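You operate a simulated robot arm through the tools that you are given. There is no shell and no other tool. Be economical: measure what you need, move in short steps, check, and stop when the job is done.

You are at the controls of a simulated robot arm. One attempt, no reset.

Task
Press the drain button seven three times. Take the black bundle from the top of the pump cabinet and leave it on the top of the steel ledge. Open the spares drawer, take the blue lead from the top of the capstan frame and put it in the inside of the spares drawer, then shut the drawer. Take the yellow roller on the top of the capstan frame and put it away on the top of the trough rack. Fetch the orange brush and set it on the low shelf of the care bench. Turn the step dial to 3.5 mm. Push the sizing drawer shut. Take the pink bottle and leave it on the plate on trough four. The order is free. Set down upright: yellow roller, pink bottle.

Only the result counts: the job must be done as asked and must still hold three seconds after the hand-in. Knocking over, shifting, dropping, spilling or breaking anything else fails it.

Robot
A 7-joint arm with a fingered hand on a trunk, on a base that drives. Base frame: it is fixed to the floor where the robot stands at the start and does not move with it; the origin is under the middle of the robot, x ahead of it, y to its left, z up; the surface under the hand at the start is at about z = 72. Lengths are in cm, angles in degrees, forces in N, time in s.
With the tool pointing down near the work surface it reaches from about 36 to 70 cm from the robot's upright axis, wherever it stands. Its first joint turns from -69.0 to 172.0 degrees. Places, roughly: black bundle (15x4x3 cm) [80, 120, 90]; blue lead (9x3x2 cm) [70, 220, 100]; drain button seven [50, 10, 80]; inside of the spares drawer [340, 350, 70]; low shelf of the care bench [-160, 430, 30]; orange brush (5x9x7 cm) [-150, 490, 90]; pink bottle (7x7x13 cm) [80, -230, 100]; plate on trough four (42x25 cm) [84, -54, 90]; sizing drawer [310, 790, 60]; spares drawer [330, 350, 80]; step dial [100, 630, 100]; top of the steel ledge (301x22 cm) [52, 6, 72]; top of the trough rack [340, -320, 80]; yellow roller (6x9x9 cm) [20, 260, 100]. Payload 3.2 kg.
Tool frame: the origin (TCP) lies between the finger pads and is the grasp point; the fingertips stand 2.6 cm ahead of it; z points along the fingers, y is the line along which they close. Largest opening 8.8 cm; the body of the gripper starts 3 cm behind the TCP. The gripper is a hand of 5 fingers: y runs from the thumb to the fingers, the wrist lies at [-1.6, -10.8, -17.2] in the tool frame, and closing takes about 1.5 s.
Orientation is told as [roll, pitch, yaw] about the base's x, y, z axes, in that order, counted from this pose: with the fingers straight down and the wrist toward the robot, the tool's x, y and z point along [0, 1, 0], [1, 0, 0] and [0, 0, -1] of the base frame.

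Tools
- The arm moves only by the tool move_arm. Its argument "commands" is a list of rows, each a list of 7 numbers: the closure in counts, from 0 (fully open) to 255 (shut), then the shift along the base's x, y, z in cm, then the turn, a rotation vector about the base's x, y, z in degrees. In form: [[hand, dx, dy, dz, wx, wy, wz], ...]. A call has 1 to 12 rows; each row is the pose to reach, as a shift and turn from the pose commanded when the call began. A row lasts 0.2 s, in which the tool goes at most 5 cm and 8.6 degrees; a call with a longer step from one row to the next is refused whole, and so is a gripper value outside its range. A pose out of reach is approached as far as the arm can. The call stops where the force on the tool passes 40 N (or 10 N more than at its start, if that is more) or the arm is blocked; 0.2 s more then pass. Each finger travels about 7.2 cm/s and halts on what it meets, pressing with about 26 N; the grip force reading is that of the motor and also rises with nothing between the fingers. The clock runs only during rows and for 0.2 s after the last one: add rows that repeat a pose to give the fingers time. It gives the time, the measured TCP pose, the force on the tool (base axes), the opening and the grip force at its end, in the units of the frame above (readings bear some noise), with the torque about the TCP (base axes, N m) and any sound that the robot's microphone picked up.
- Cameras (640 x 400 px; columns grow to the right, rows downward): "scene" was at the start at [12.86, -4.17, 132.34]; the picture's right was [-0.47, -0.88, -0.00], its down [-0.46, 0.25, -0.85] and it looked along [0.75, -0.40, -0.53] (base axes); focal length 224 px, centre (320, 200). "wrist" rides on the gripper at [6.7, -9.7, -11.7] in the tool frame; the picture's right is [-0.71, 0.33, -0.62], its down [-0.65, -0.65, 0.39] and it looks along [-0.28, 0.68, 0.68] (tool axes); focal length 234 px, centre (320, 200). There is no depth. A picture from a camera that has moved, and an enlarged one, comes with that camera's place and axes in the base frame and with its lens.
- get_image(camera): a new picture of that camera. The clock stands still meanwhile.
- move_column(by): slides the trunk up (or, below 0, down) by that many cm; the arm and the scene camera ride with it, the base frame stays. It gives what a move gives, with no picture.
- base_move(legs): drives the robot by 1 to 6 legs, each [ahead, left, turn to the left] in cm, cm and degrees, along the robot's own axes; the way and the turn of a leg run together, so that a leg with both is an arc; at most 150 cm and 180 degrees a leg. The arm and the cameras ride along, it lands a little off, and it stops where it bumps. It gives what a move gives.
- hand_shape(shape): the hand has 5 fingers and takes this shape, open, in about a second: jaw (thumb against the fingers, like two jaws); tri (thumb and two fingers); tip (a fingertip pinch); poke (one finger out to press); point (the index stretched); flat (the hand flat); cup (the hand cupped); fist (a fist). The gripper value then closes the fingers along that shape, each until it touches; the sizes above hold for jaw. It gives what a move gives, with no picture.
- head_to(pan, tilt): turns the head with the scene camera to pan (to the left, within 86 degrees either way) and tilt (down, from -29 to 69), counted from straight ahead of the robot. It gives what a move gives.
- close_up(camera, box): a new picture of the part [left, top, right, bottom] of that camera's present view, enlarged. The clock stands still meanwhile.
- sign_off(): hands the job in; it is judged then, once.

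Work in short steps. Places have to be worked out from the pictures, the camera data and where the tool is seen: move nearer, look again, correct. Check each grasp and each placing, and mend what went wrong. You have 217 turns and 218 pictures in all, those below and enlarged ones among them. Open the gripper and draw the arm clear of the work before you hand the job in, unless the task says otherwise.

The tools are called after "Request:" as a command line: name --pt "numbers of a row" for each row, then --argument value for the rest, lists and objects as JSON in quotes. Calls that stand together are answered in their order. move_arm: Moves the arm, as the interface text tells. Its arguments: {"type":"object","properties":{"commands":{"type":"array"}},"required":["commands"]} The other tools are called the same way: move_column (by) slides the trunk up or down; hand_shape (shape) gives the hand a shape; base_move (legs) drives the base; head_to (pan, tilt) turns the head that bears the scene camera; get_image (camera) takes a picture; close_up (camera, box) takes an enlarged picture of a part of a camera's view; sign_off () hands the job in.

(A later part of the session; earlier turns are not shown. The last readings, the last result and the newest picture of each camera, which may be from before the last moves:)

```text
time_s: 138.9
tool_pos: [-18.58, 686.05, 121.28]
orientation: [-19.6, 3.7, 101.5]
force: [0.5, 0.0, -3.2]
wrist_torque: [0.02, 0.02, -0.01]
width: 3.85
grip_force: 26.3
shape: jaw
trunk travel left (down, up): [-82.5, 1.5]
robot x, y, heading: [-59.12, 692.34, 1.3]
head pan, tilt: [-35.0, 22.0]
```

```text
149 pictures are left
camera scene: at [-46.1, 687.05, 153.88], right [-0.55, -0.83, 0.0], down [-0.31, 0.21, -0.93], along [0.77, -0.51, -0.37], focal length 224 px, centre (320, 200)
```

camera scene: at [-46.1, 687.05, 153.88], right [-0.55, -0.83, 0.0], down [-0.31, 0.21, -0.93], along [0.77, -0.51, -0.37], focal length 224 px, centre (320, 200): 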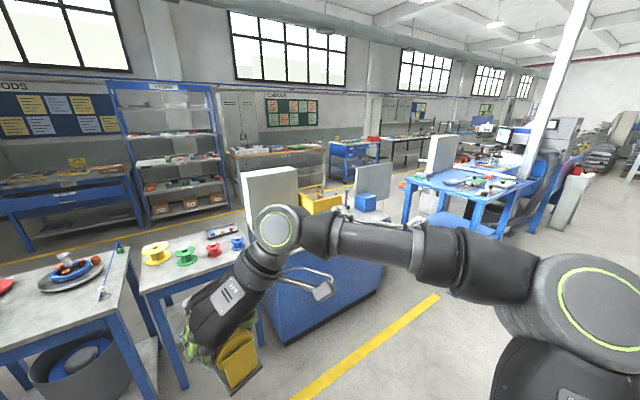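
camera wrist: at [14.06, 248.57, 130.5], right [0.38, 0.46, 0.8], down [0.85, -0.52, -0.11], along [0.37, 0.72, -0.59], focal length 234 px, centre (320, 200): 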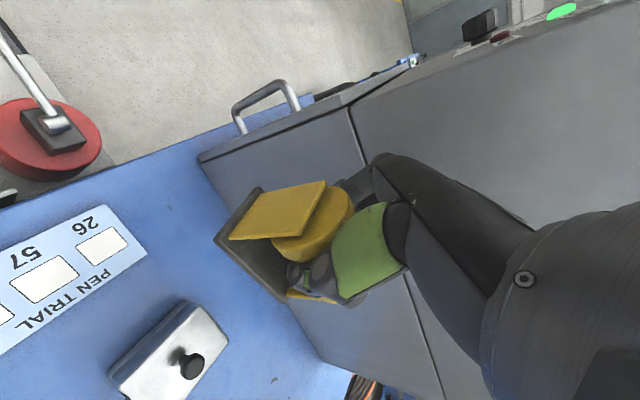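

The row ends with a wooden reel near y≈880; I go around it at y≈935 and into the far aisle, then look.

Request:
base_move --legs '[[0, 120, -1.3], [0, 122, 0], [140, 0, 0], [132, 0, 0]]'

Request:
head_to --pan -50 --tilt 20

Request:
get_image --camera "scene"

```text
time_s: 163.4
tool_pos: [253.4, 923.05, 121.47]
orientation: [-19.7, 3.7, 100.5]
force: [0.2, 0.1, -3.0]
wrist_torque: [0.03, -0.02, 0.0]
width: 3.85
grip_force: 26.2
shape: jaw
trunk travel left (down, up): [-82.5, 1.5]
robot x, y, heading: [213.73, 929.9, 0.2]
head pan, tilt: [-35.0, 22.0]
```

```text
time_s: 164.2
tool_pos: [253.46, 923.12, 121.26]
orientation: [-19.6, 3.8, 100.5]
force: [0.2, -0.4, -3.8]
wrist_torque: [0.02, -0.02, 0.01]
width: 3.86
grip_force: 26.1
shape: jaw
trunk travel left (down, up): [-82.5, 1.5]
robot x, y, heading: [213.42, 929.89, -0.0]
head pan, tilt: [-50.0, 20.0]
```

```text
148 pictures are left
camera scene: at [224.39, 922.77, 154.21], right [-0.76, -0.64, 0.0], down [-0.22, 0.26, -0.94], along [0.61, -0.72, -0.34], focal length 224 px, centre (320, 200)
```

scene: 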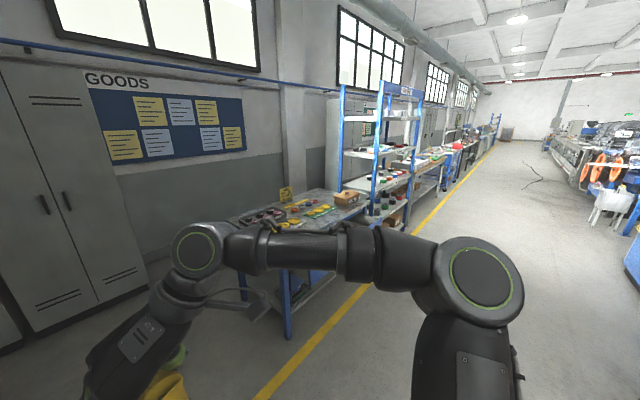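

The far aisle is clear, about 150 cm wide (line at x≈305). Driving right toward the spares drawer region.

Request:
base_move --legs '[[0, -150, 0], [0, -150, 0], [0, -150, 0], [0, -100, 0]]'

Request:
head_to --pan -25 --tilt 25

Request:
get_image --camera "scene"

Request:
head_to --pan -85 --tilt 20

Request:
get_image --camera "scene"

```text
time_s: 190.4
tool_pos: [258.14, 374.81, 121.42]
orientation: [-19.6, 3.7, 101.1]
force: [-0.7, 0.4, -2.1]
wrist_torque: [0.05, 0.01, 0.0]
width: 3.87
grip_force: 26.3
shape: jaw
trunk travel left (down, up): [-82.5, 1.5]
robot x, y, heading: [218.24, 381.44, 0.4]
head pan, tilt: [-50.0, 20.0]
```

```text
time_s: 191.3
tool_pos: [258.2, 374.82, 121.28]
orientation: [-19.6, 3.7, 101.0]
force: [0.4, 0.5, -2.9]
wrist_torque: [0.01, 0.02, 0.0]
width: 3.86
grip_force: 26.1
shape: jaw
trunk travel left (down, up): [-82.5, 1.5]
robot x, y, heading: [218.26, 381.42, 0.6]
head pan, tilt: [-25.0, 25.0]
```

```text
147 pictures are left
camera scene: at [231.48, 377.44, 153.4], right [-0.41, -0.91, 0.0], down [-0.39, 0.17, -0.91], along [0.83, -0.37, -0.42], focal length 224 px, centre (320, 200)
```

scene: 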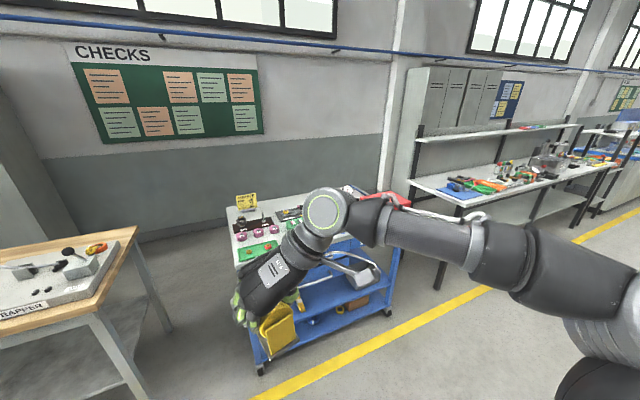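

```text
time_s: 192.6
tool_pos: [258.09, 374.79, 121.32]
orientation: [-19.5, 3.6, 101.1]
force: [0.7, -0.1, -3.1]
wrist_torque: [0.0, 0.03, -0.01]
width: 3.83
grip_force: 25.9
shape: jaw
trunk travel left (down, up): [-82.5, 1.5]
robot x, y, heading: [218.11, 381.33, 0.6]
head pan, tilt: [-85.0, 20.0]
```

```text
146 pictures are left
camera scene: at [224.02, 371.98, 154.21], right [-1.0, -0.1, 0.0], down [-0.03, 0.34, -0.94], along [0.09, -0.94, -0.34], focal length 224 px, centre (320, 200)
```

scene: 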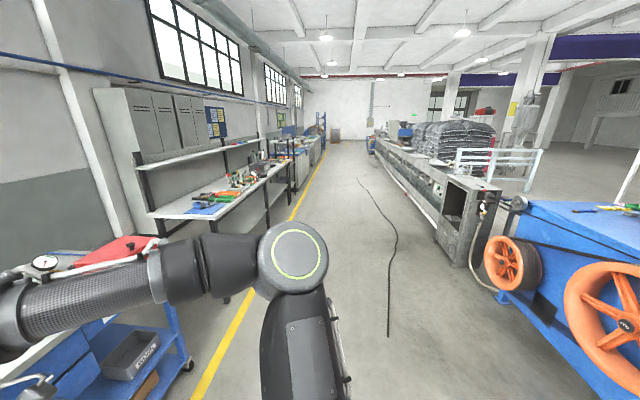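

The capstan lead looks reachable from this aisle too. A thin cable lies at x≈175–185, so I shift to x≈240 and drive on toward the trough rack.

Request:
base_move --legs '[[22, 0, -0.5], [0, -150, 0], [0, -150, 0], [0, -150, 0], [0, -100, 0]]'

Request:
head_to --pan -40 --tilt 22

Request:
get_image --camera "scene"

```text
time_s: 220.1
tool_pos: [287.09, -176.65, 121.35]
orientation: [-19.6, 3.6, 100.2]
force: [0.1, 0.3, -3.6]
wrist_torque: [0.01, 0.01, 0.0]
width: 3.86
grip_force: 26.0
shape: jaw
trunk travel left (down, up): [-82.5, 1.5]
robot x, y, heading: [247.16, -169.66, -0.3]
head pan, tilt: [-85.0, 20.0]
```

```text
time_s: 221.3
tool_pos: [287.22, -176.71, 121.32]
orientation: [-19.7, 3.7, 100.2]
force: [0.3, 0.1, -2.8]
wrist_torque: [0.03, 0.05, 0.01]
width: 3.84
grip_force: 25.8
shape: jaw
trunk travel left (down, up): [-82.5, 1.5]
robot x, y, heading: [247.11, -169.7, -0.0]
head pan, tilt: [-40.0, 22.0]
```

```text
145 pictures are left
camera scene: at [259.28, -175.7, 153.88], right [-0.65, -0.76, 0.0], down [-0.29, 0.24, -0.93], along [0.71, -0.6, -0.37], focal length 224 px, centre (320, 200)
```

scene: 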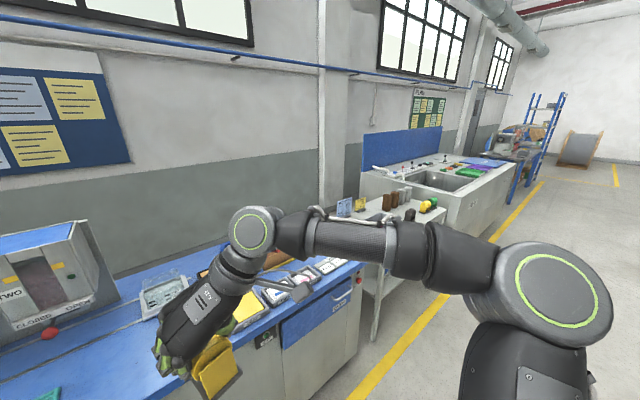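

The small table with bottles at ≈[342, −319] is the trough rack. Driving to face it.

Request:
base_move --legs '[[0, -148, 0]]'

Request:
head_to --pan 8 --tilt 38

Request:
get_image --camera "scene"

Request:
get_image --camera "wrist"

```text
time_s: 228.6
tool_pos: [287.43, -325.18, 121.33]
orientation: [-19.6, 3.7, 100.8]
force: [0.1, -0.5, -2.7]
wrist_torque: [0.04, 0.03, 0.0]
width: 3.86
grip_force: 26.4
shape: jaw
trunk travel left (down, up): [-82.5, 1.5]
robot x, y, heading: [247.24, -318.58, 0.4]
head pan, tilt: [-40.0, 22.0]
```

```text
time_s: 229.8
tool_pos: [287.41, -325.2, 121.37]
orientation: [-19.6, 3.7, 100.8]
force: [0.7, 0.1, -3.5]
wrist_torque: [0.0, 0.02, 0.02]
width: 3.86
grip_force: 26.1
shape: jaw
trunk travel left (down, up): [-82.5, 1.5]
robot x, y, heading: [246.96, -318.51, 0.6]
head pan, tilt: [8.0, 38.0]
```

```text
144 pictures are left
camera scene: at [260.88, -317.29, 151.37], right [0.14, -0.99, 0.0], down [-0.61, -0.09, -0.79], along [0.78, 0.11, -0.62], focal length 224 px, centre (320, 200)
```

scene: 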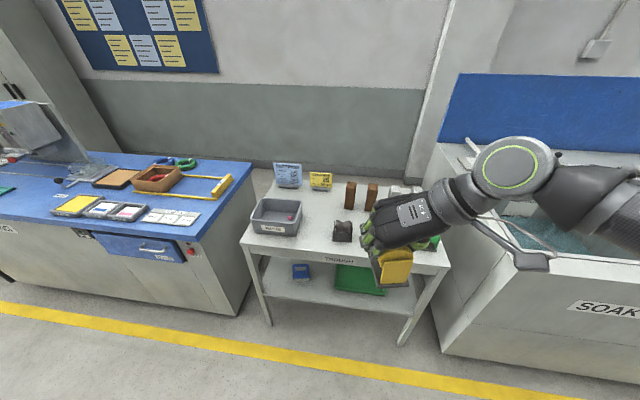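

```text
143 pictures are left
camera wrist: at [279.14, -336.05, 130.71], right [0.38, 0.46, 0.8], down [0.85, -0.51, -0.11], along [0.36, 0.72, -0.59], focal length 234 px, centre (320, 200)
```

wrist: 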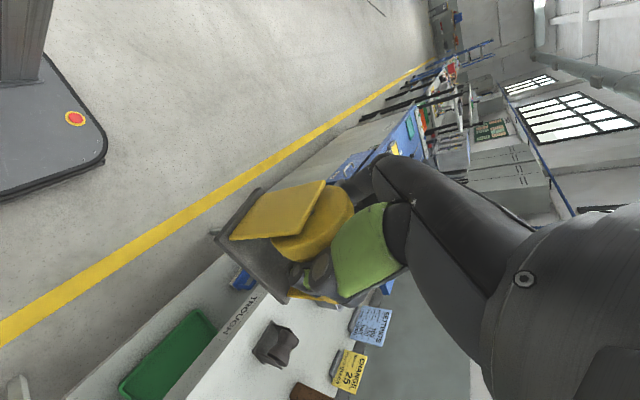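

I swing the held roller aside so that I can see the whole rack top.

Request:
move_arm --pt "255 -1 -4.5 1 0 0 0" --pt "255 -2 -9 2 0 0 0" --pt "255 -3 -13.5 2 0 0 0" --pt "255 -4 -18 2 0 0 0"

Request:
close_up --camera "scene" --box '[220, 140, 470, 300]'

```text
time_s: 230.8
tool_pos: [283.51, -343.63, 123.34]
orientation: [-19.6, 3.6, 100.8]
force: [-0.1, -0.3, -2.8]
wrist_torque: [0.02, 0.02, -0.04]
width: 3.84
grip_force: 25.7
shape: jaw
trunk travel left (down, up): [-82.5, 1.5]
robot x, y, heading: [247.23, -318.74, 0.3]
head pan, tilt: [8.0, 38.0]
```

```text
2.50 times, centred on (345, 220) of scene
camera zoom: at [260.8, -317.58, 151.37], right [0.14, -0.99, 0.0], down [-0.61, -0.09, -0.79], along [0.78, 0.12, -0.62], focal length 560 px, centre (258, 150)
```

zoom: 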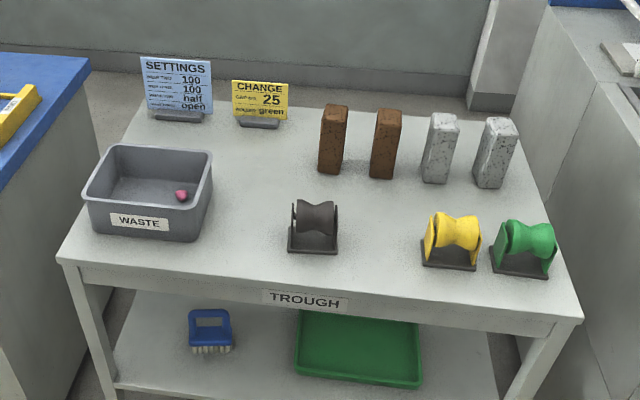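

The rack holds rollers in a row with a free gap between the black and yellow ones at ≈[329, −328]. I bring the hand back and drive closer.

Request:
move_arm --pt "255 1 4.5 0 0 0 0" --pt "255 2 9 0 0 0 0" --pt "255 3 13.5 0 0 0 0" --pt "255 4 18 0 0 0 0"

Request:
base_move --legs '[[26, -6, -0.4]]'

Request:
get_image --camera "scene"

```text
time_s: 231.8
tool_pos: [287.58, -324.86, 123.3]
orientation: [-19.5, 3.8, 100.6]
force: [0.5, 0.4, -2.9]
wrist_torque: [-0.03, -0.02, -0.01]
width: 3.85
grip_force: 25.7
shape: jaw
trunk travel left (down, up): [-82.5, 1.5]
robot x, y, heading: [247.2, -318.67, 0.5]
head pan, tilt: [8.0, 38.0]
```

```text
time_s: 233.7
tool_pos: [313.9, -331.57, 123.4]
orientation: [-19.6, 3.7, 100.2]
force: [0.6, -0.4, -2.5]
wrist_torque: [0.02, -0.01, 0.0]
width: 3.83
grip_force: 26.3
shape: jaw
trunk travel left (down, up): [-82.5, 1.5]
robot x, y, heading: [273.92, -324.2, -0.2]
head pan, tilt: [8.0, 38.0]
```

```text
141 pictures are left
camera scene: at [287.44, -323.4, 151.37], right [0.13, -0.99, 0.0], down [-0.61, -0.08, -0.79], along [0.78, 0.11, -0.62], focal length 224 px, centre (320, 200)
```

scene: 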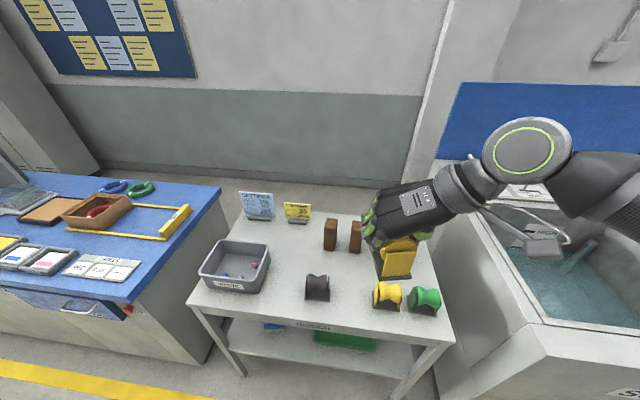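

Rack top at z≈80.5; gap centre at [326.5, −327.8]. Lowering the column 18 cm and moving over the gap.

Request:
move_column --by -18

Request:
move_arm --pt "255 4 1.3 0 0 0 0" --pt "255 8 2.6 -1 0 0 0" --pt "255 12.5 3.8 -2 0 0 0" --pt "255 12.5 3.8 -5 0 0 0" --pt "255 12.5 3.8 -9 0 0 0" --pt "255 12.5 3.8 -9 0 0 0"

Request:
get_image --camera "scene"

Request:
get_image --camera "wrist"

```text
time_s: 235.7
tool_pos: [313.99, -331.5, 105.4]
orientation: [-19.6, 3.7, 100.3]
force: [0.5, -0.8, -2.8]
wrist_torque: [0.04, 0.01, 0.0]
width: 3.83
grip_force: 26.0
shape: jaw
trunk travel left (down, up): [-64.5, 19.5]
robot x, y, heading: [273.98, -324.93, -0.2]
head pan, tilt: [8.0, 38.0]
```

```text
time_s: 237.1
tool_pos: [326.39, -327.75, 96.04]
orientation: [-19.7, 3.7, 100.2]
force: [-0.3, 0.2, -3.1]
wrist_torque: [0.02, -0.03, 0.03]
width: 3.81
grip_force: 25.9
shape: jaw
trunk travel left (down, up): [-64.5, 19.5]
robot x, y, heading: [273.64, -324.93, -0.6]
head pan, tilt: [8.0, 38.0]
```

```text
140 pictures are left
camera scene: at [287.44, -323.41, 133.38], right [0.13, -0.99, 0.0], down [-0.61, -0.08, -0.79], along [0.78, 0.11, -0.62], focal length 224 px, centre (320, 200)
```

scene: 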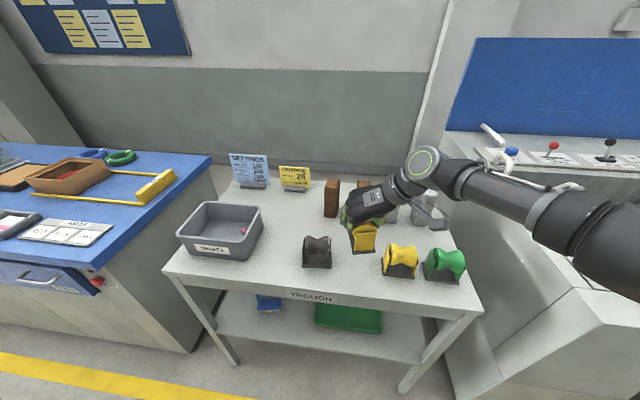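

```text
139 pictures are left
camera wrist: at [318.08, -338.51, 105.5], right [0.38, 0.46, 0.8], down [0.85, -0.52, -0.11], along [0.37, 0.72, -0.59], focal length 234 px, centre (320, 200)
```

wrist: 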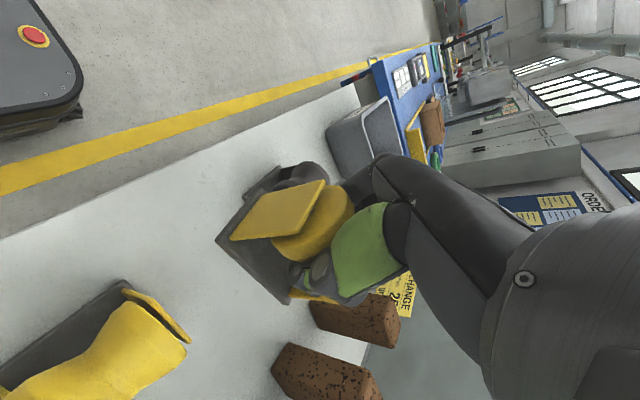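

Well aligned in the gap. Lowering gently to contact.

Request:
move_arm --pt "255 -1 0 -3 0 0 0" --pt "255 -1 0 -6 0 0 0" --pt "255 -1 0 -8 0 0 0" --pt "255 -1 0 -9 0 0 0" --pt "255 -1 0 -9.6 0 0 0" --pt "255 -1 0 -10 0 0 0"

Request:
close_up --camera "scene" --box '[280, 170, 480, 295]'

```text
time_s: 238.5
tool_pos: [325.57, -327.73, 86.23]
orientation: [-19.6, 3.7, 100.3]
force: [0.3, 0.2, -2.8]
wrist_torque: [0.05, 0.0, 0.0]
width: 3.86
grip_force: 26.1
shape: jaw
trunk travel left (down, up): [-64.5, 19.5]
robot x, y, heading: [273.89, -324.39, -0.4]
head pan, tilt: [8.0, 38.0]
```

```text
3.20 times, centred on (380, 232) of scene
camera zoom: at [287.53, -323.41, 133.36], right [0.13, -0.99, 0.0], down [-0.61, -0.08, -0.79], along [0.78, 0.11, -0.62], focal length 716 px, centre (128, 96)
```

zoom: 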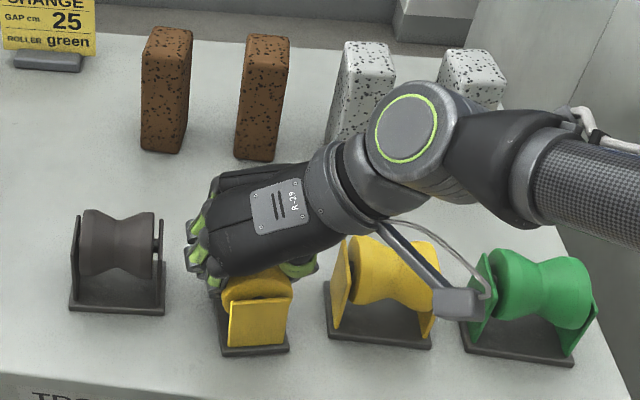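

Still in the air. Continuing down in 0.3 cm steps.

Request:
move_arm --pt "255 0 0 -0.3 0 0 0" --pt "255 0 0 -0.6 0 0 0" --pt "255 0 0 -0.9 0 0 0" --pt "255 0 0 -1.2 0 0 0"

```text
time_s: 239.5
tool_pos: [325.51, -327.89, 85.56]
orientation: [-20.3, 3.6, 100.1]
force: [6.9, -4.8, 25.6]
wrist_torque: [0.0, 0.27, -0.11]
width: 3.85
grip_force: 25.9
shape: jaw
trunk travel left (down, up): [-64.5, 19.5]
robot x, y, heading: [274.52, -324.65, -0.4]
head pan, tilt: [8.0, 38.0]
```

Contact (25 N up). Easing up 0.4 cm so it stands lightly, then opening partly.

Request:
move_arm --pt "255 0 0 0.4 0 0 0" --pt "255 0 0 0.5 0 0 0"

Request:
close_up --camera "scene" --box '[280, 170, 480, 295]'

```text
time_s: 240.1
tool_pos: [325.2, -327.69, 85.56]
orientation: [-19.5, 3.9, 100.2]
force: [4.5, -1.6, 13.2]
wrist_torque: [0.05, 0.16, 0.01]
width: 3.84
grip_force: 26.6
shape: jaw
trunk travel left (down, up): [-64.5, 19.5]
robot x, y, heading: [274.29, -324.74, -0.4]
head pan, tilt: [8.0, 38.0]
```

```text
3.20 times, centred on (380, 232) of scene
camera zoom: at [287.37, -323.43, 133.37], right [0.13, -0.99, 0.0], down [-0.61, -0.08, -0.79], along [0.78, 0.11, -0.61], focal length 716 px, centre (128, 96)
```

zoom: 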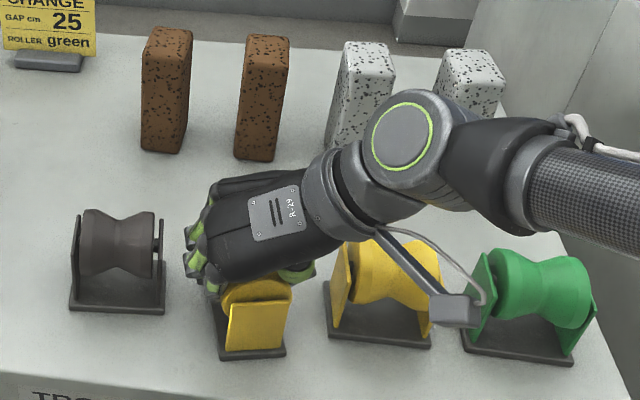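

Standing on the rack. Opening partially to release.

Request:
move_arm --pt "180 0 0 0.1 0 0 0" --pt "120 0 0 0.1 0 0 0" --pt "60 0 0 0.1 0 0 0" --pt "30 0 0 0.1 0 0 0" --pt "30 0 0 0.1 0 0 0" --pt "30 0 0 0.1 0 0 0"

Request:
close_up --camera "scene" --box '[280, 170, 480, 295]'

Request:
close_up --camera "wrist" --box '[160, 130, 420, 330]'

```text
time_s: 241.5
tool_pos: [325.55, -327.77, 85.76]
orientation: [-19.6, 3.8, 100.3]
force: [0.6, 0.5, 0.3]
wrist_torque: [0.01, 0.02, 0.0]
width: 7.74
grip_force: 0.0
shape: jaw
trunk travel left (down, up): [-64.5, 19.5]
robot x, y, heading: [274.0, -324.48, -0.3]
head pan, tilt: [8.0, 38.0]
```

```text
3.20 times, centred on (380, 232) of scene
camera zoom: at [287.47, -323.41, 133.37], right [0.13, -0.99, 0.0], down [-0.61, -0.08, -0.79], along [0.78, 0.11, -0.62], focal length 716 px, centre (128, 96)
```

zoom: 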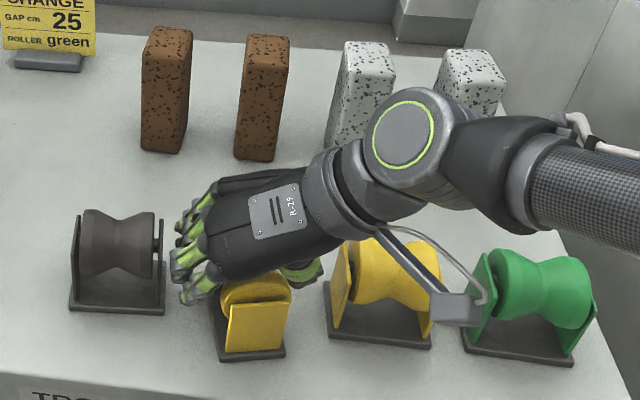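

```text
2.00 times, centred on (290, 230) of wrist
camera zoom: at [317.08, -338.52, 95.15], right [0.38, 0.46, 0.8], down [0.85, -0.52, -0.11], along [0.37, 0.72, -0.59], focal length 468 px, centre (380, 140)
```

zoom: 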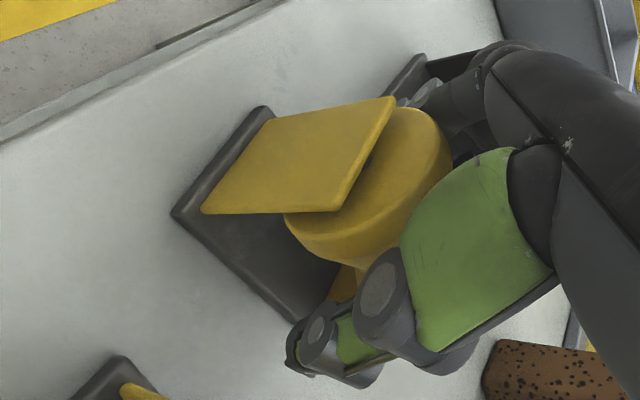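

Released and standing upright. Rising straight up.

Request:
move_arm --pt "30 0 0 2 0 0 0" --pt "30 0 0 4 0 0 0" --pt "30 0 0 7 0 0 0" --pt "0 0 0 11 0 0 0" --pt "0 0 0 15 0 0 0" --pt "0 -4 0 18 0 0 0" --pt "0 -8 0 20 0 0 0"

Request:
get_image --camera "scene"

```text
time_s: 243.1
tool_pos: [317.28, -327.78, 105.92]
orientation: [-19.5, 3.7, 100.1]
force: [-0.4, -0.3, 0.3]
wrist_torque: [0.01, 0.0, 0.01]
width: 8.79
grip_force: 0.1
shape: jaw
trunk travel left (down, up): [-64.5, 19.5]
robot x, y, heading: [273.59, -324.5, -0.1]
head pan, tilt: [8.0, 38.0]
```

```text
134 pictures are left
camera scene: at [287.33, -323.43, 133.38], right [0.13, -0.99, 0.0], down [-0.61, -0.08, -0.79], along [0.78, 0.11, -0.61], focal length 224 px, centre (320, 200)
```

scene: 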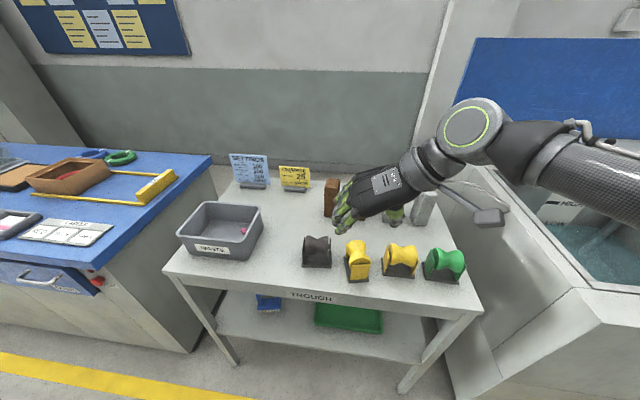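

Roller placed upright. I back off, restore the hand orientation, and look at the aisle floor line and the trough side.

Request:
base_move --legs '[[-50, 0, 0]]'

Request:
move_arm --pt "0 0 0 2 0 7 0" --pt "0 0 0 4 0 14 0" --pt "0 0 0 6 0 20 0" --pt "0 0 0 8 0 20 0"

Request:
move_arm --pt "0 0 0 0 0 0 -8.5" --pt "0 0 0 0 0 0 -17" --pt "0 0 0 0 0 0 -25.5" --pt "0 0 0 0 0 0 -34" --pt "0 0 0 0 0 0 -42.5" --pt "0 0 0 0 0 0 -51" --pt "0 0 0 0 0 0 -59.5" --pt "0 0 0 0 0 0 -68" --pt "0 0 0 0 0 0 -76.5" --pt "0 0 0 0 0 0 -85" --pt "0 0 0 0 0 0 -93" --pt "0 0 0 0 0 0 -101"

Request:
base_move --legs '[[0, 0, 90]]'

Request:
head_to --pan 55 --tilt 30

Request:
get_image --camera "scene"

```text
time_s: 246.1
tool_pos: [267.1, -327.55, 105.97]
orientation: [-19.6, 3.7, 100.1]
force: [0.1, 0.1, 0.0]
wrist_torque: [-0.03, -0.01, 0.03]
width: 8.8
grip_force: 0.1
shape: jaw
trunk travel left (down, up): [-64.5, 19.5]
robot x, y, heading: [223.55, -323.94, -0.3]
head pan, tilt: [8.0, 38.0]
```

```text
time_s: 247.1
tool_pos: [267.19, -327.56, 113.9]
orientation: [0.1, 0.1, 100.9]
force: [0.0, 0.1, 0.3]
wrist_torque: [0.0, -0.01, 0.01]
width: 8.76
grip_force: 0.0
shape: jaw
trunk travel left (down, up): [-64.5, 19.5]
robot x, y, heading: [223.67, -324.26, -0.0]
head pan, tilt: [8.0, 38.0]
```

```text
time_s: 249.7
tool_pos: [267.19, -327.48, 113.88]
orientation: [0.1, 0.0, -0.3]
force: [-0.2, -0.3, 0.0]
wrist_torque: [-0.01, -0.04, 0.03]
width: 8.77
grip_force: 0.1
shape: jaw
trunk travel left (down, up): [-64.5, 19.5]
robot x, y, heading: [223.7, -324.44, -0.2]
head pan, tilt: [8.0, 38.0]
```

```text
time_s: 253.9
tool_pos: [226.84, -280.94, 113.93]
orientation: [0.1, 0.1, 90.0]
force: [-0.4, -0.9, 0.4]
wrist_torque: [0.0, 0.0, -0.01]
width: 8.78
grip_force: 0.0
shape: jaw
trunk travel left (down, up): [-64.5, 19.5]
robot x, y, heading: [223.97, -324.1, 89.8]
head pan, tilt: [8.0, 38.0]
```

```text
time_s: 255.1
tool_pos: [226.67, -280.85, 113.79]
orientation: [0.1, 0.1, 90.0]
force: [1.0, -0.7, -0.3]
wrist_torque: [-0.05, -0.04, -0.01]
width: 8.76
grip_force: 0.0
shape: jaw
trunk travel left (down, up): [-64.5, 19.5]
robot x, y, heading: [223.57, -324.19, 90.1]
head pan, tilt: [55.0, 30.0]
```

```text
133 pictures are left
camera scene: at [216.28, -314.07, 134.61], right [0.58, 0.82, 0.0], down [0.41, -0.29, -0.87], along [-0.71, 0.5, -0.5], focal length 224 px, centre (320, 200)
```

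scene: 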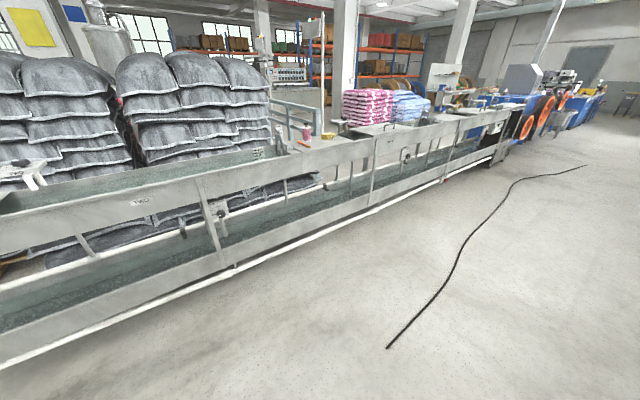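

The pink bottle shows at ≈[84, −234]. Zooming in on it.

Request:
close_up --camera "scene" --box '[240, 90, 400, 190]'

Request:
close_up --camera "scene" --box '[340, 90, 580, 240]'

```text
4.00 times, centred on (320, 140) of scene
camera zoom: at [216.28, -314.07, 134.61], right [0.58, 0.82, 0.0], down [0.41, -0.29, -0.87], along [-0.71, 0.5, -0.5], focal length 895 px, centre (320, 440)
```

zoom: 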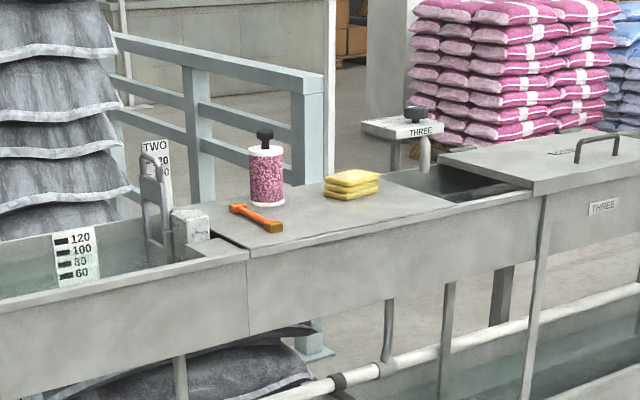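

```text
2.67 times, centred on (460, 165) of scene
camera zoom: at [216.28, -314.07, 134.61], right [0.58, 0.82, 0.0], down [0.41, -0.29, -0.87], along [-0.71, 0.5, -0.5], focal length 597 px, centre (-53, 293)
```

zoom: 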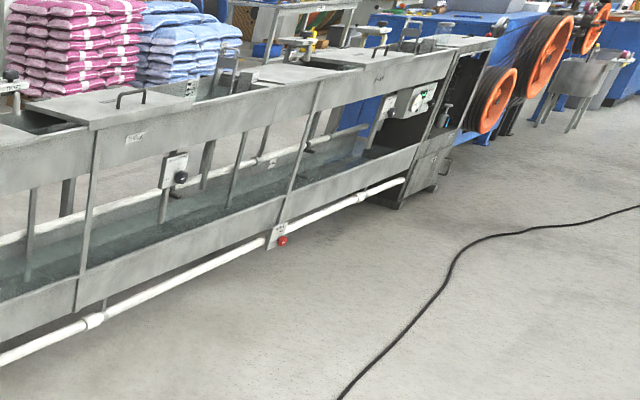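

I turn to face the troughs south of the cable's end, then strafe along to the bottle at x≈150.

Request:
base_move --legs '[[0, 72, 0], [0, 0, 90], [0, -90, 0]]'

Request:
head_to --pan 8 --tilt 40

Request:
get_image --camera "scene"

Request:
get_image --camera "wrist"

```text
time_s: 267.0
tool_pos: [110.16, -232.32, 113.83]
orientation: [0.2, 0.1, 179.5]
force: [0.0, -0.4, 0.4]
wrist_torque: [0.0, 0.01, 0.0]
width: 8.79
grip_force: 0.2
shape: jaw
trunk travel left (down, up): [-64.5, 19.5]
robot x, y, heading: [153.86, -235.94, 179.2]
head pan, tilt: [55.0, 30.0]
```

```text
time_s: 268.2
tool_pos: [110.11, -232.43, 113.79]
orientation: [0.1, 0.1, 179.5]
force: [-1.3, 0.2, 0.4]
wrist_torque: [-0.01, 0.02, 0.02]
width: 8.78
grip_force: 0.1
shape: jaw
trunk travel left (down, up): [-64.5, 19.5]
robot x, y, heading: [153.66, -235.68, 179.1]
head pan, tilt: [8.0, 40.0]
```

```text
130 pictures are left
camera scene: at [140.08, -236.77, 133.07], right [-0.13, 0.99, 0.0], down [0.64, 0.08, -0.77], along [-0.76, -0.1, -0.64], focal length 224 px, centre (320, 200)
```

scene: 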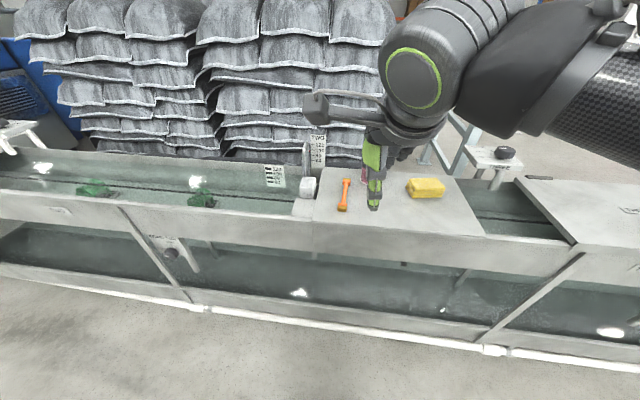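

```text
129 pictures are left
camera wrist: at [119.86, -239.08, 125.54], right [-0.33, 0.71, 0.62], down [0.66, 0.64, -0.39], along [-0.68, 0.28, -0.68], focal length 234 px, centre (320, 200)
```

wrist: 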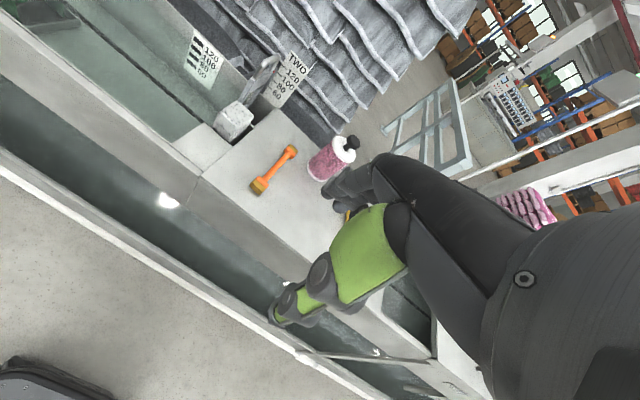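

Bottle at ≈[80, −229.5]. Moving ahead 14 cm and looking again.

Request:
base_move --legs '[[14, 0, 0.6]]'

Request:
get_image --camera "wrist"

Request:
close_up --camera "scene" --box '[260, 110, 480, 260]'

```text
time_s: 269.5
tool_pos: [96.01, -232.79, 113.74]
orientation: [0.2, 0.2, -179.7]
force: [-0.4, 0.2, -0.6]
wrist_torque: [0.01, 0.01, -0.02]
width: 8.81
grip_force: 0.1
shape: jaw
trunk travel left (down, up): [-64.5, 19.5]
robot x, y, heading: [139.54, -235.47, -180.1]
head pan, tilt: [8.0, 40.0]
```

```text
128 pictures are left
camera wrist: at [105.85, -239.4, 125.53], right [-0.33, 0.71, 0.62], down [0.65, 0.65, -0.39], along [-0.68, 0.28, -0.68], focal length 234 px, centre (320, 200)
```

wrist: 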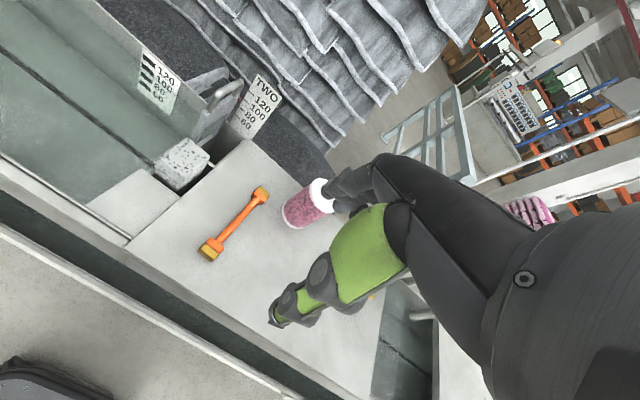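

```text
2.67 times, centred on (370, 185) of scene
camera zoom: at [126.03, -236.85, 133.06], right [-0.14, 0.99, 0.0], down [0.64, 0.09, -0.77], along [-0.76, -0.11, -0.64], focal length 597 px, centre (187, 240)
```

zoom: 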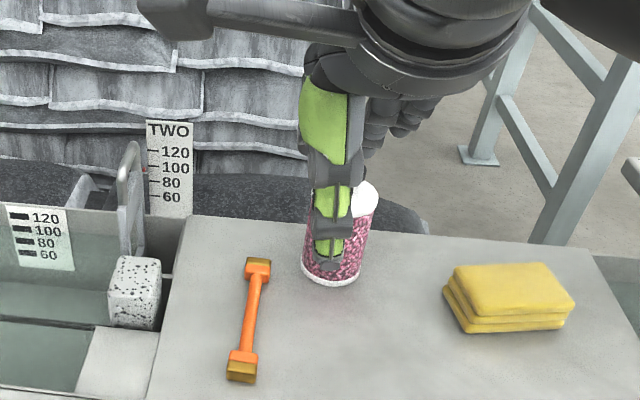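

Bottle centre ≈[80.8, −229.5], top ≈ z 106. Moving above it.

Request:
move_arm --pt "0 -4 1 1 0 0 0" --pt "0 -8 2 1 0 0 0" --pt "0 -12 3 1 0 0 0" --pt "0 -15.2 3.3 1 0 0 0" --pt "0 -15.2 3.3 1 0 0 0"

Request:
get_image --camera "wrist"

Request:
close_up --camera "scene" --box '[260, 110, 480, 260]'

```text
time_s: 270.7
tool_pos: [80.78, -229.57, 114.93]
orientation: [0.1, -0.1, -179.7]
force: [0.7, 0.2, 0.7]
wrist_torque: [-0.02, 0.03, -0.05]
width: 8.79
grip_force: 0.0
shape: jaw
trunk travel left (down, up): [-64.5, 19.5]
robot x, y, heading: [139.56, -235.53, -179.8]
head pan, tilt: [8.0, 40.0]
```

```text
126 pictures are left
camera wrist: at [90.71, -235.98, 126.58], right [-0.33, 0.71, 0.62], down [0.65, 0.65, -0.39], along [-0.68, 0.28, -0.68], focal length 234 px, centre (320, 200)
```

wrist: 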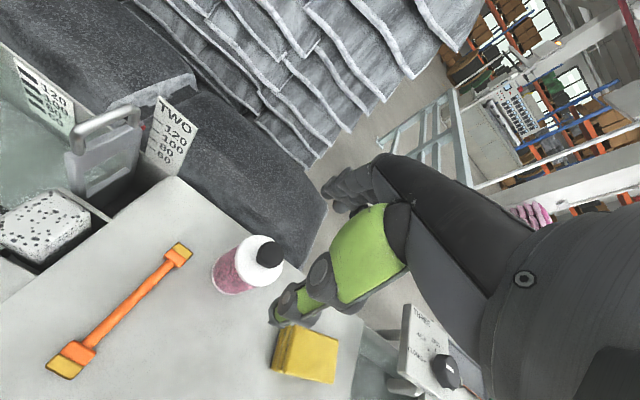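

```text
2.67 times, centred on (370, 185) of scene
camera zoom: at [126.21, -236.81, 133.09], right [-0.14, 0.99, 0.0], down [0.64, 0.09, -0.77], along [-0.76, -0.11, -0.64], focal length 597 px, centre (187, 240)
```

zoom: 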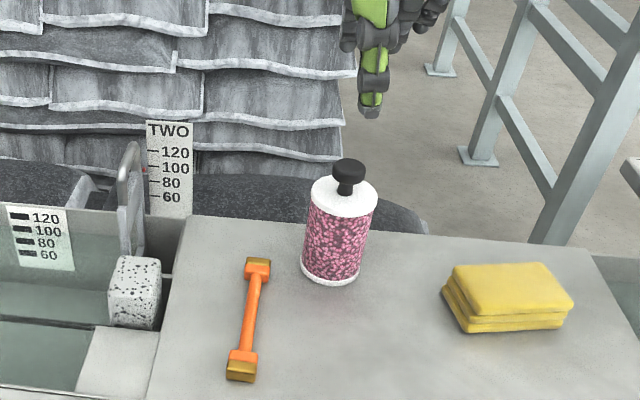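

Refined: bottle axis at [79.4, −229], body top z≈101, knob top 104.5. Centring and descending carefully.

Request:
move_arm --pt "0 -1.3 0.5 0 0 0 0" --pt "0 -1.4 0.5 -4 0 0 0" --pt "0 -1.4 0.5 -7 0 0 0" --pt "0 -1.4 0.5 -9 0 0 0" --pt "0 -1.4 0.5 -9 0 0 0"

Request:
get_image --camera "wrist"

Request:
close_up --camera "scene" --box '[280, 110, 440, 230]'

```text
time_s: 271.9
tool_pos: [79.31, -229.1, 105.74]
orientation: [0.2, 0.0, -179.9]
force: [-1.6, 0.0, 0.8]
wrist_torque: [0.01, -0.03, 0.0]
width: 8.77
grip_force: 0.1
shape: jaw
trunk travel left (down, up): [-64.5, 19.5]
robot x, y, heading: [139.14, -235.63, -180.1]
head pan, tilt: [8.0, 40.0]
```

```text
124 pictures are left
camera wrist: at [89.14, -235.62, 117.44], right [-0.33, 0.71, 0.62], down [0.65, 0.65, -0.39], along [-0.68, 0.28, -0.68], focal length 234 px, centre (320, 200)
```

wrist: 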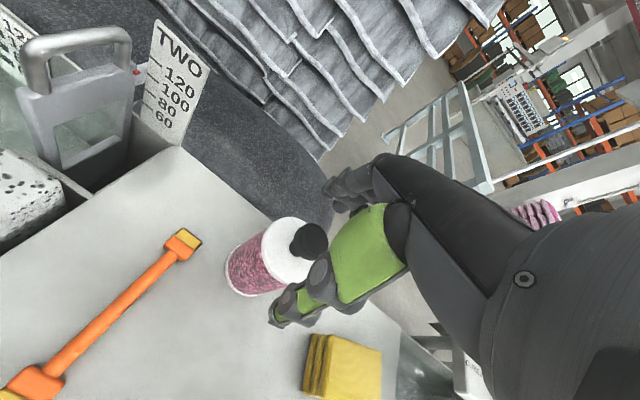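

```text
3.33 times, centred on (360, 170) of scene
camera zoom: at [126.1, -236.84, 133.07], right [-0.14, 0.99, 0.0], down [0.64, 0.09, -0.77], along [-0.76, -0.11, -0.64], focal length 746 px, centre (187, 300)
```

zoom: 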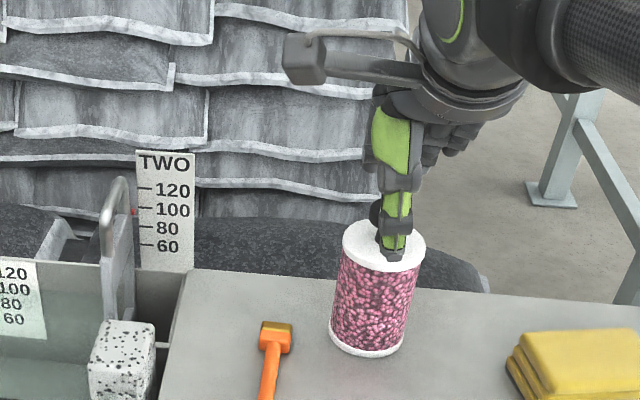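

Centred. Lowering 5 cm over the body, watching the force.

Request:
move_arm --pt "0 0.1 -0.1 -1.5 0 0 0" --pt "0 0.1 -0.1 -2.5 0 0 0" --pt "0 0.1 -0.1 -3.5 0 0 0" --pt "0 0.1 -0.1 -4.3 0 0 0" --pt "0 0.1 -0.1 -5 0 0 0"

Request:
close_up --camera "scene" --box '[280, 110, 440, 230]'

Request:
close_up --camera "wrist" --box '[180, 140, 440, 340]'

```text
time_s: 273.1
tool_pos: [79.56, -229.09, 100.8]
orientation: [0.0, 0.0, -179.8]
force: [0.0, 0.0, 0.4]
wrist_torque: [-0.04, 0.07, 0.0]
width: 8.77
grip_force: 0.1
shape: jaw
trunk travel left (down, up): [-64.5, 19.5]
robot x, y, heading: [139.28, -235.75, -180.1]
head pan, tilt: [8.0, 40.0]
```

```text
3.33 times, centred on (360, 170) of scene
camera zoom: at [126.1, -236.86, 133.07], right [-0.14, 0.99, 0.0], down [0.64, 0.09, -0.77], along [-0.76, -0.11, -0.64], focal length 746 px, centre (187, 300)
```

zoom: 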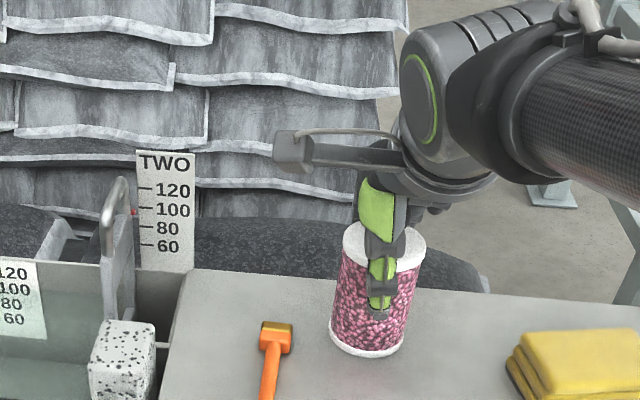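

```text
2.00 times, centred on (310, 240) of wrist
camera zoom: at [89.39, -235.73, 112.5], right [-0.33, 0.71, 0.62], down [0.65, 0.65, -0.39], along [-0.68, 0.28, -0.68], focal length 468 px, centre (340, 120)
```

zoom: 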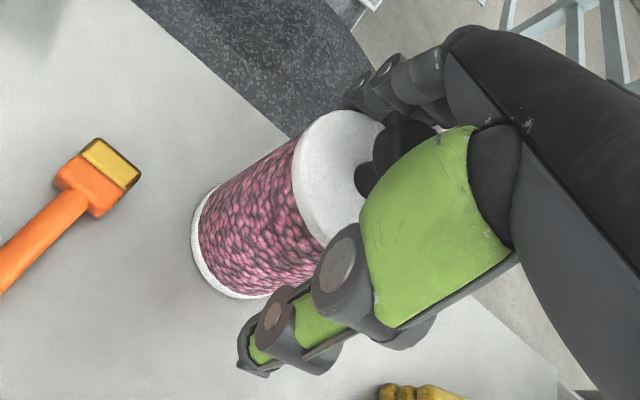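

No contact and straddling well. Lowering 0.8 more and closing.

Request:
move_arm --pt "0 0 0 -0.8 0 0 0" --pt "50 0 0 -0.8 0 0 0" --pt "100 0 0 -0.8 0 0 0" --pt "150 0 0 -0.8 0 0 0" --pt "200 0 0 -0.8 0 0 0" --pt "255 0 0 -0.8 0 0 0" --pt "255 0 0 -0.8 0 0 0" --pt "255 0 0 -0.8 0 0 0"

Request:
close_up --camera "scene" --box '[280, 110, 440, 230]'

```text
time_s: 274.9
tool_pos: [79.62, -229.07, 99.92]
orientation: [0.1, 0.2, -179.8]
force: [0.8, 0.2, 0.2]
wrist_torque: [-0.01, -0.06, 0.05]
width: 5.26
grip_force: 26.3
shape: jaw
trunk travel left (down, up): [-64.5, 19.5]
robot x, y, heading: [139.47, -235.61, -179.6]
head pan, tilt: [8.0, 40.0]
```

```text
3.33 times, centred on (360, 170) of scene
camera zoom: at [126.06, -236.84, 133.07], right [-0.14, 0.99, 0.0], down [0.64, 0.09, -0.77], along [-0.76, -0.11, -0.64], focal length 746 px, centre (187, 300)
```

zoom: 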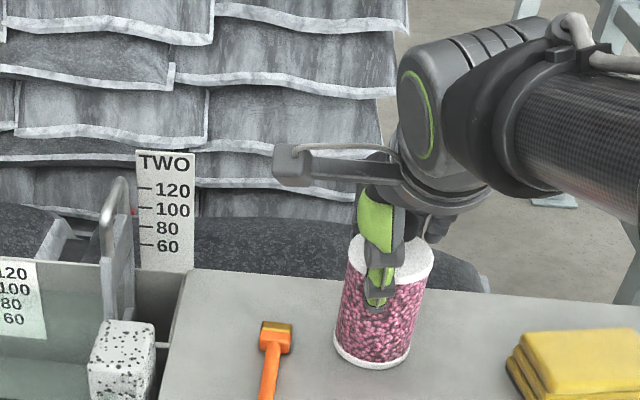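

Gripped. Lifting straight up and checking.

Request:
move_arm --pt "255 0 0 1.5 0 0 0" --pt "255 0 0 4 0 0 0" --pt "255 0 0 8 0 0 0" --pt "255 0 0 12 0 0 0" --pt "255 3 0 15 0 0 0" --pt "255 7 0 17 0 0 0" --pt "255 11 0 18 0 0 0"

Request:
get_image --camera "wrist"

Request:
get_image --camera "scene"

```text
time_s: 276.5
tool_pos: [90.86, -228.93, 118.21]
orientation: [0.2, -0.1, -179.9]
force: [0.0, -1.2, -1.2]
wrist_torque: [-0.02, -0.01, -0.01]
width: 5.27
grip_force: 26.1
shape: jaw
trunk travel left (down, up): [-64.5, 19.5]
robot x, y, heading: [139.57, -235.65, -180.0]
head pan, tilt: [8.0, 40.0]
```

```text
119 pictures are left
camera wrist: at [100.62, -235.52, 129.91], right [-0.33, 0.71, 0.62], down [0.65, 0.65, -0.39], along [-0.68, 0.28, -0.68], focal length 234 px, centre (320, 200)
```

wrist: 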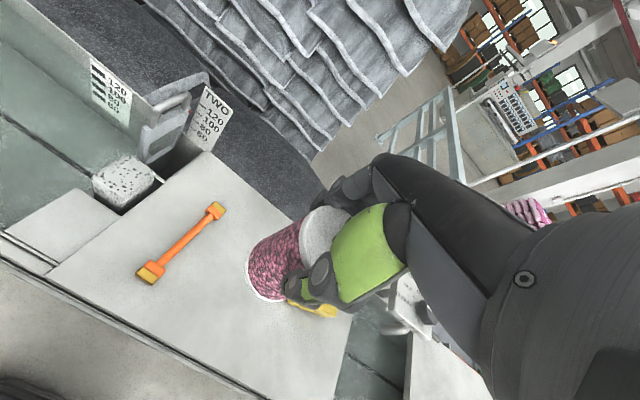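

```text
118 pictures are left
camera scene: at [126.17, -236.64, 133.08], right [-0.14, 0.99, 0.0], down [0.64, 0.09, -0.77], along [-0.76, -0.11, -0.64], focal length 224 px, centre (320, 200)
```

scene: 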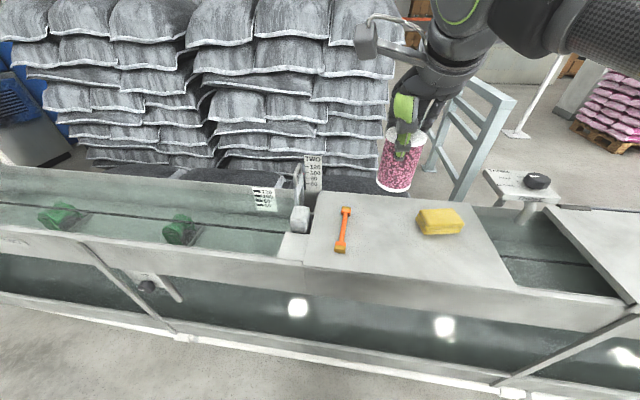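

Bottle held. Backing off 8 cm and strafing +y toward trough four's plate.

Request:
base_move --legs '[[-9, 0, 0], [0, -150, 0], [0, -28, 0]]'

Request:
get_image --camera "scene"

Request:
get_image --camera "wrist"

```text
time_s: 286.3
tool_pos: [98.32, -48.44, 118.14]
orientation: [0.1, 0.1, -179.3]
force: [1.1, 0.2, -2.2]
wrist_torque: [-0.02, 0.02, 0.02]
width: 5.25
grip_force: 26.3
shape: jaw
trunk travel left (down, up): [-64.5, 19.5]
robot x, y, heading: [147.1, -54.31, -179.2]
head pan, tilt: [8.0, 40.0]
```

```text
117 pictures are left
camera scene: at [133.81, -55.86, 133.07], right [-0.15, 0.99, 0.0], down [0.64, 0.1, -0.77], along [-0.76, -0.11, -0.64], focal length 224 px, centre (320, 200)
```

scene: 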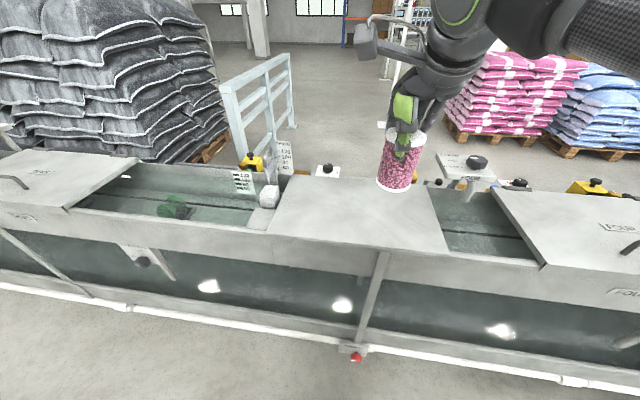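

```text
116 pictures are left
camera wrist: at [108.21, -55.0, 129.82], right [-0.34, 0.7, 0.62], down [0.65, 0.66, -0.39], along [-0.68, 0.27, -0.68], focal length 234 px, centre (320, 200)
```

wrist: 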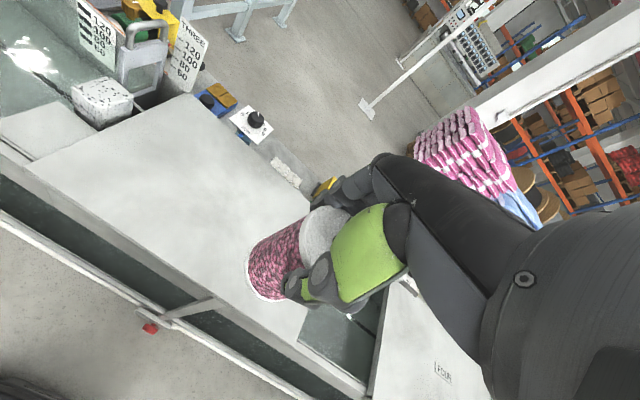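

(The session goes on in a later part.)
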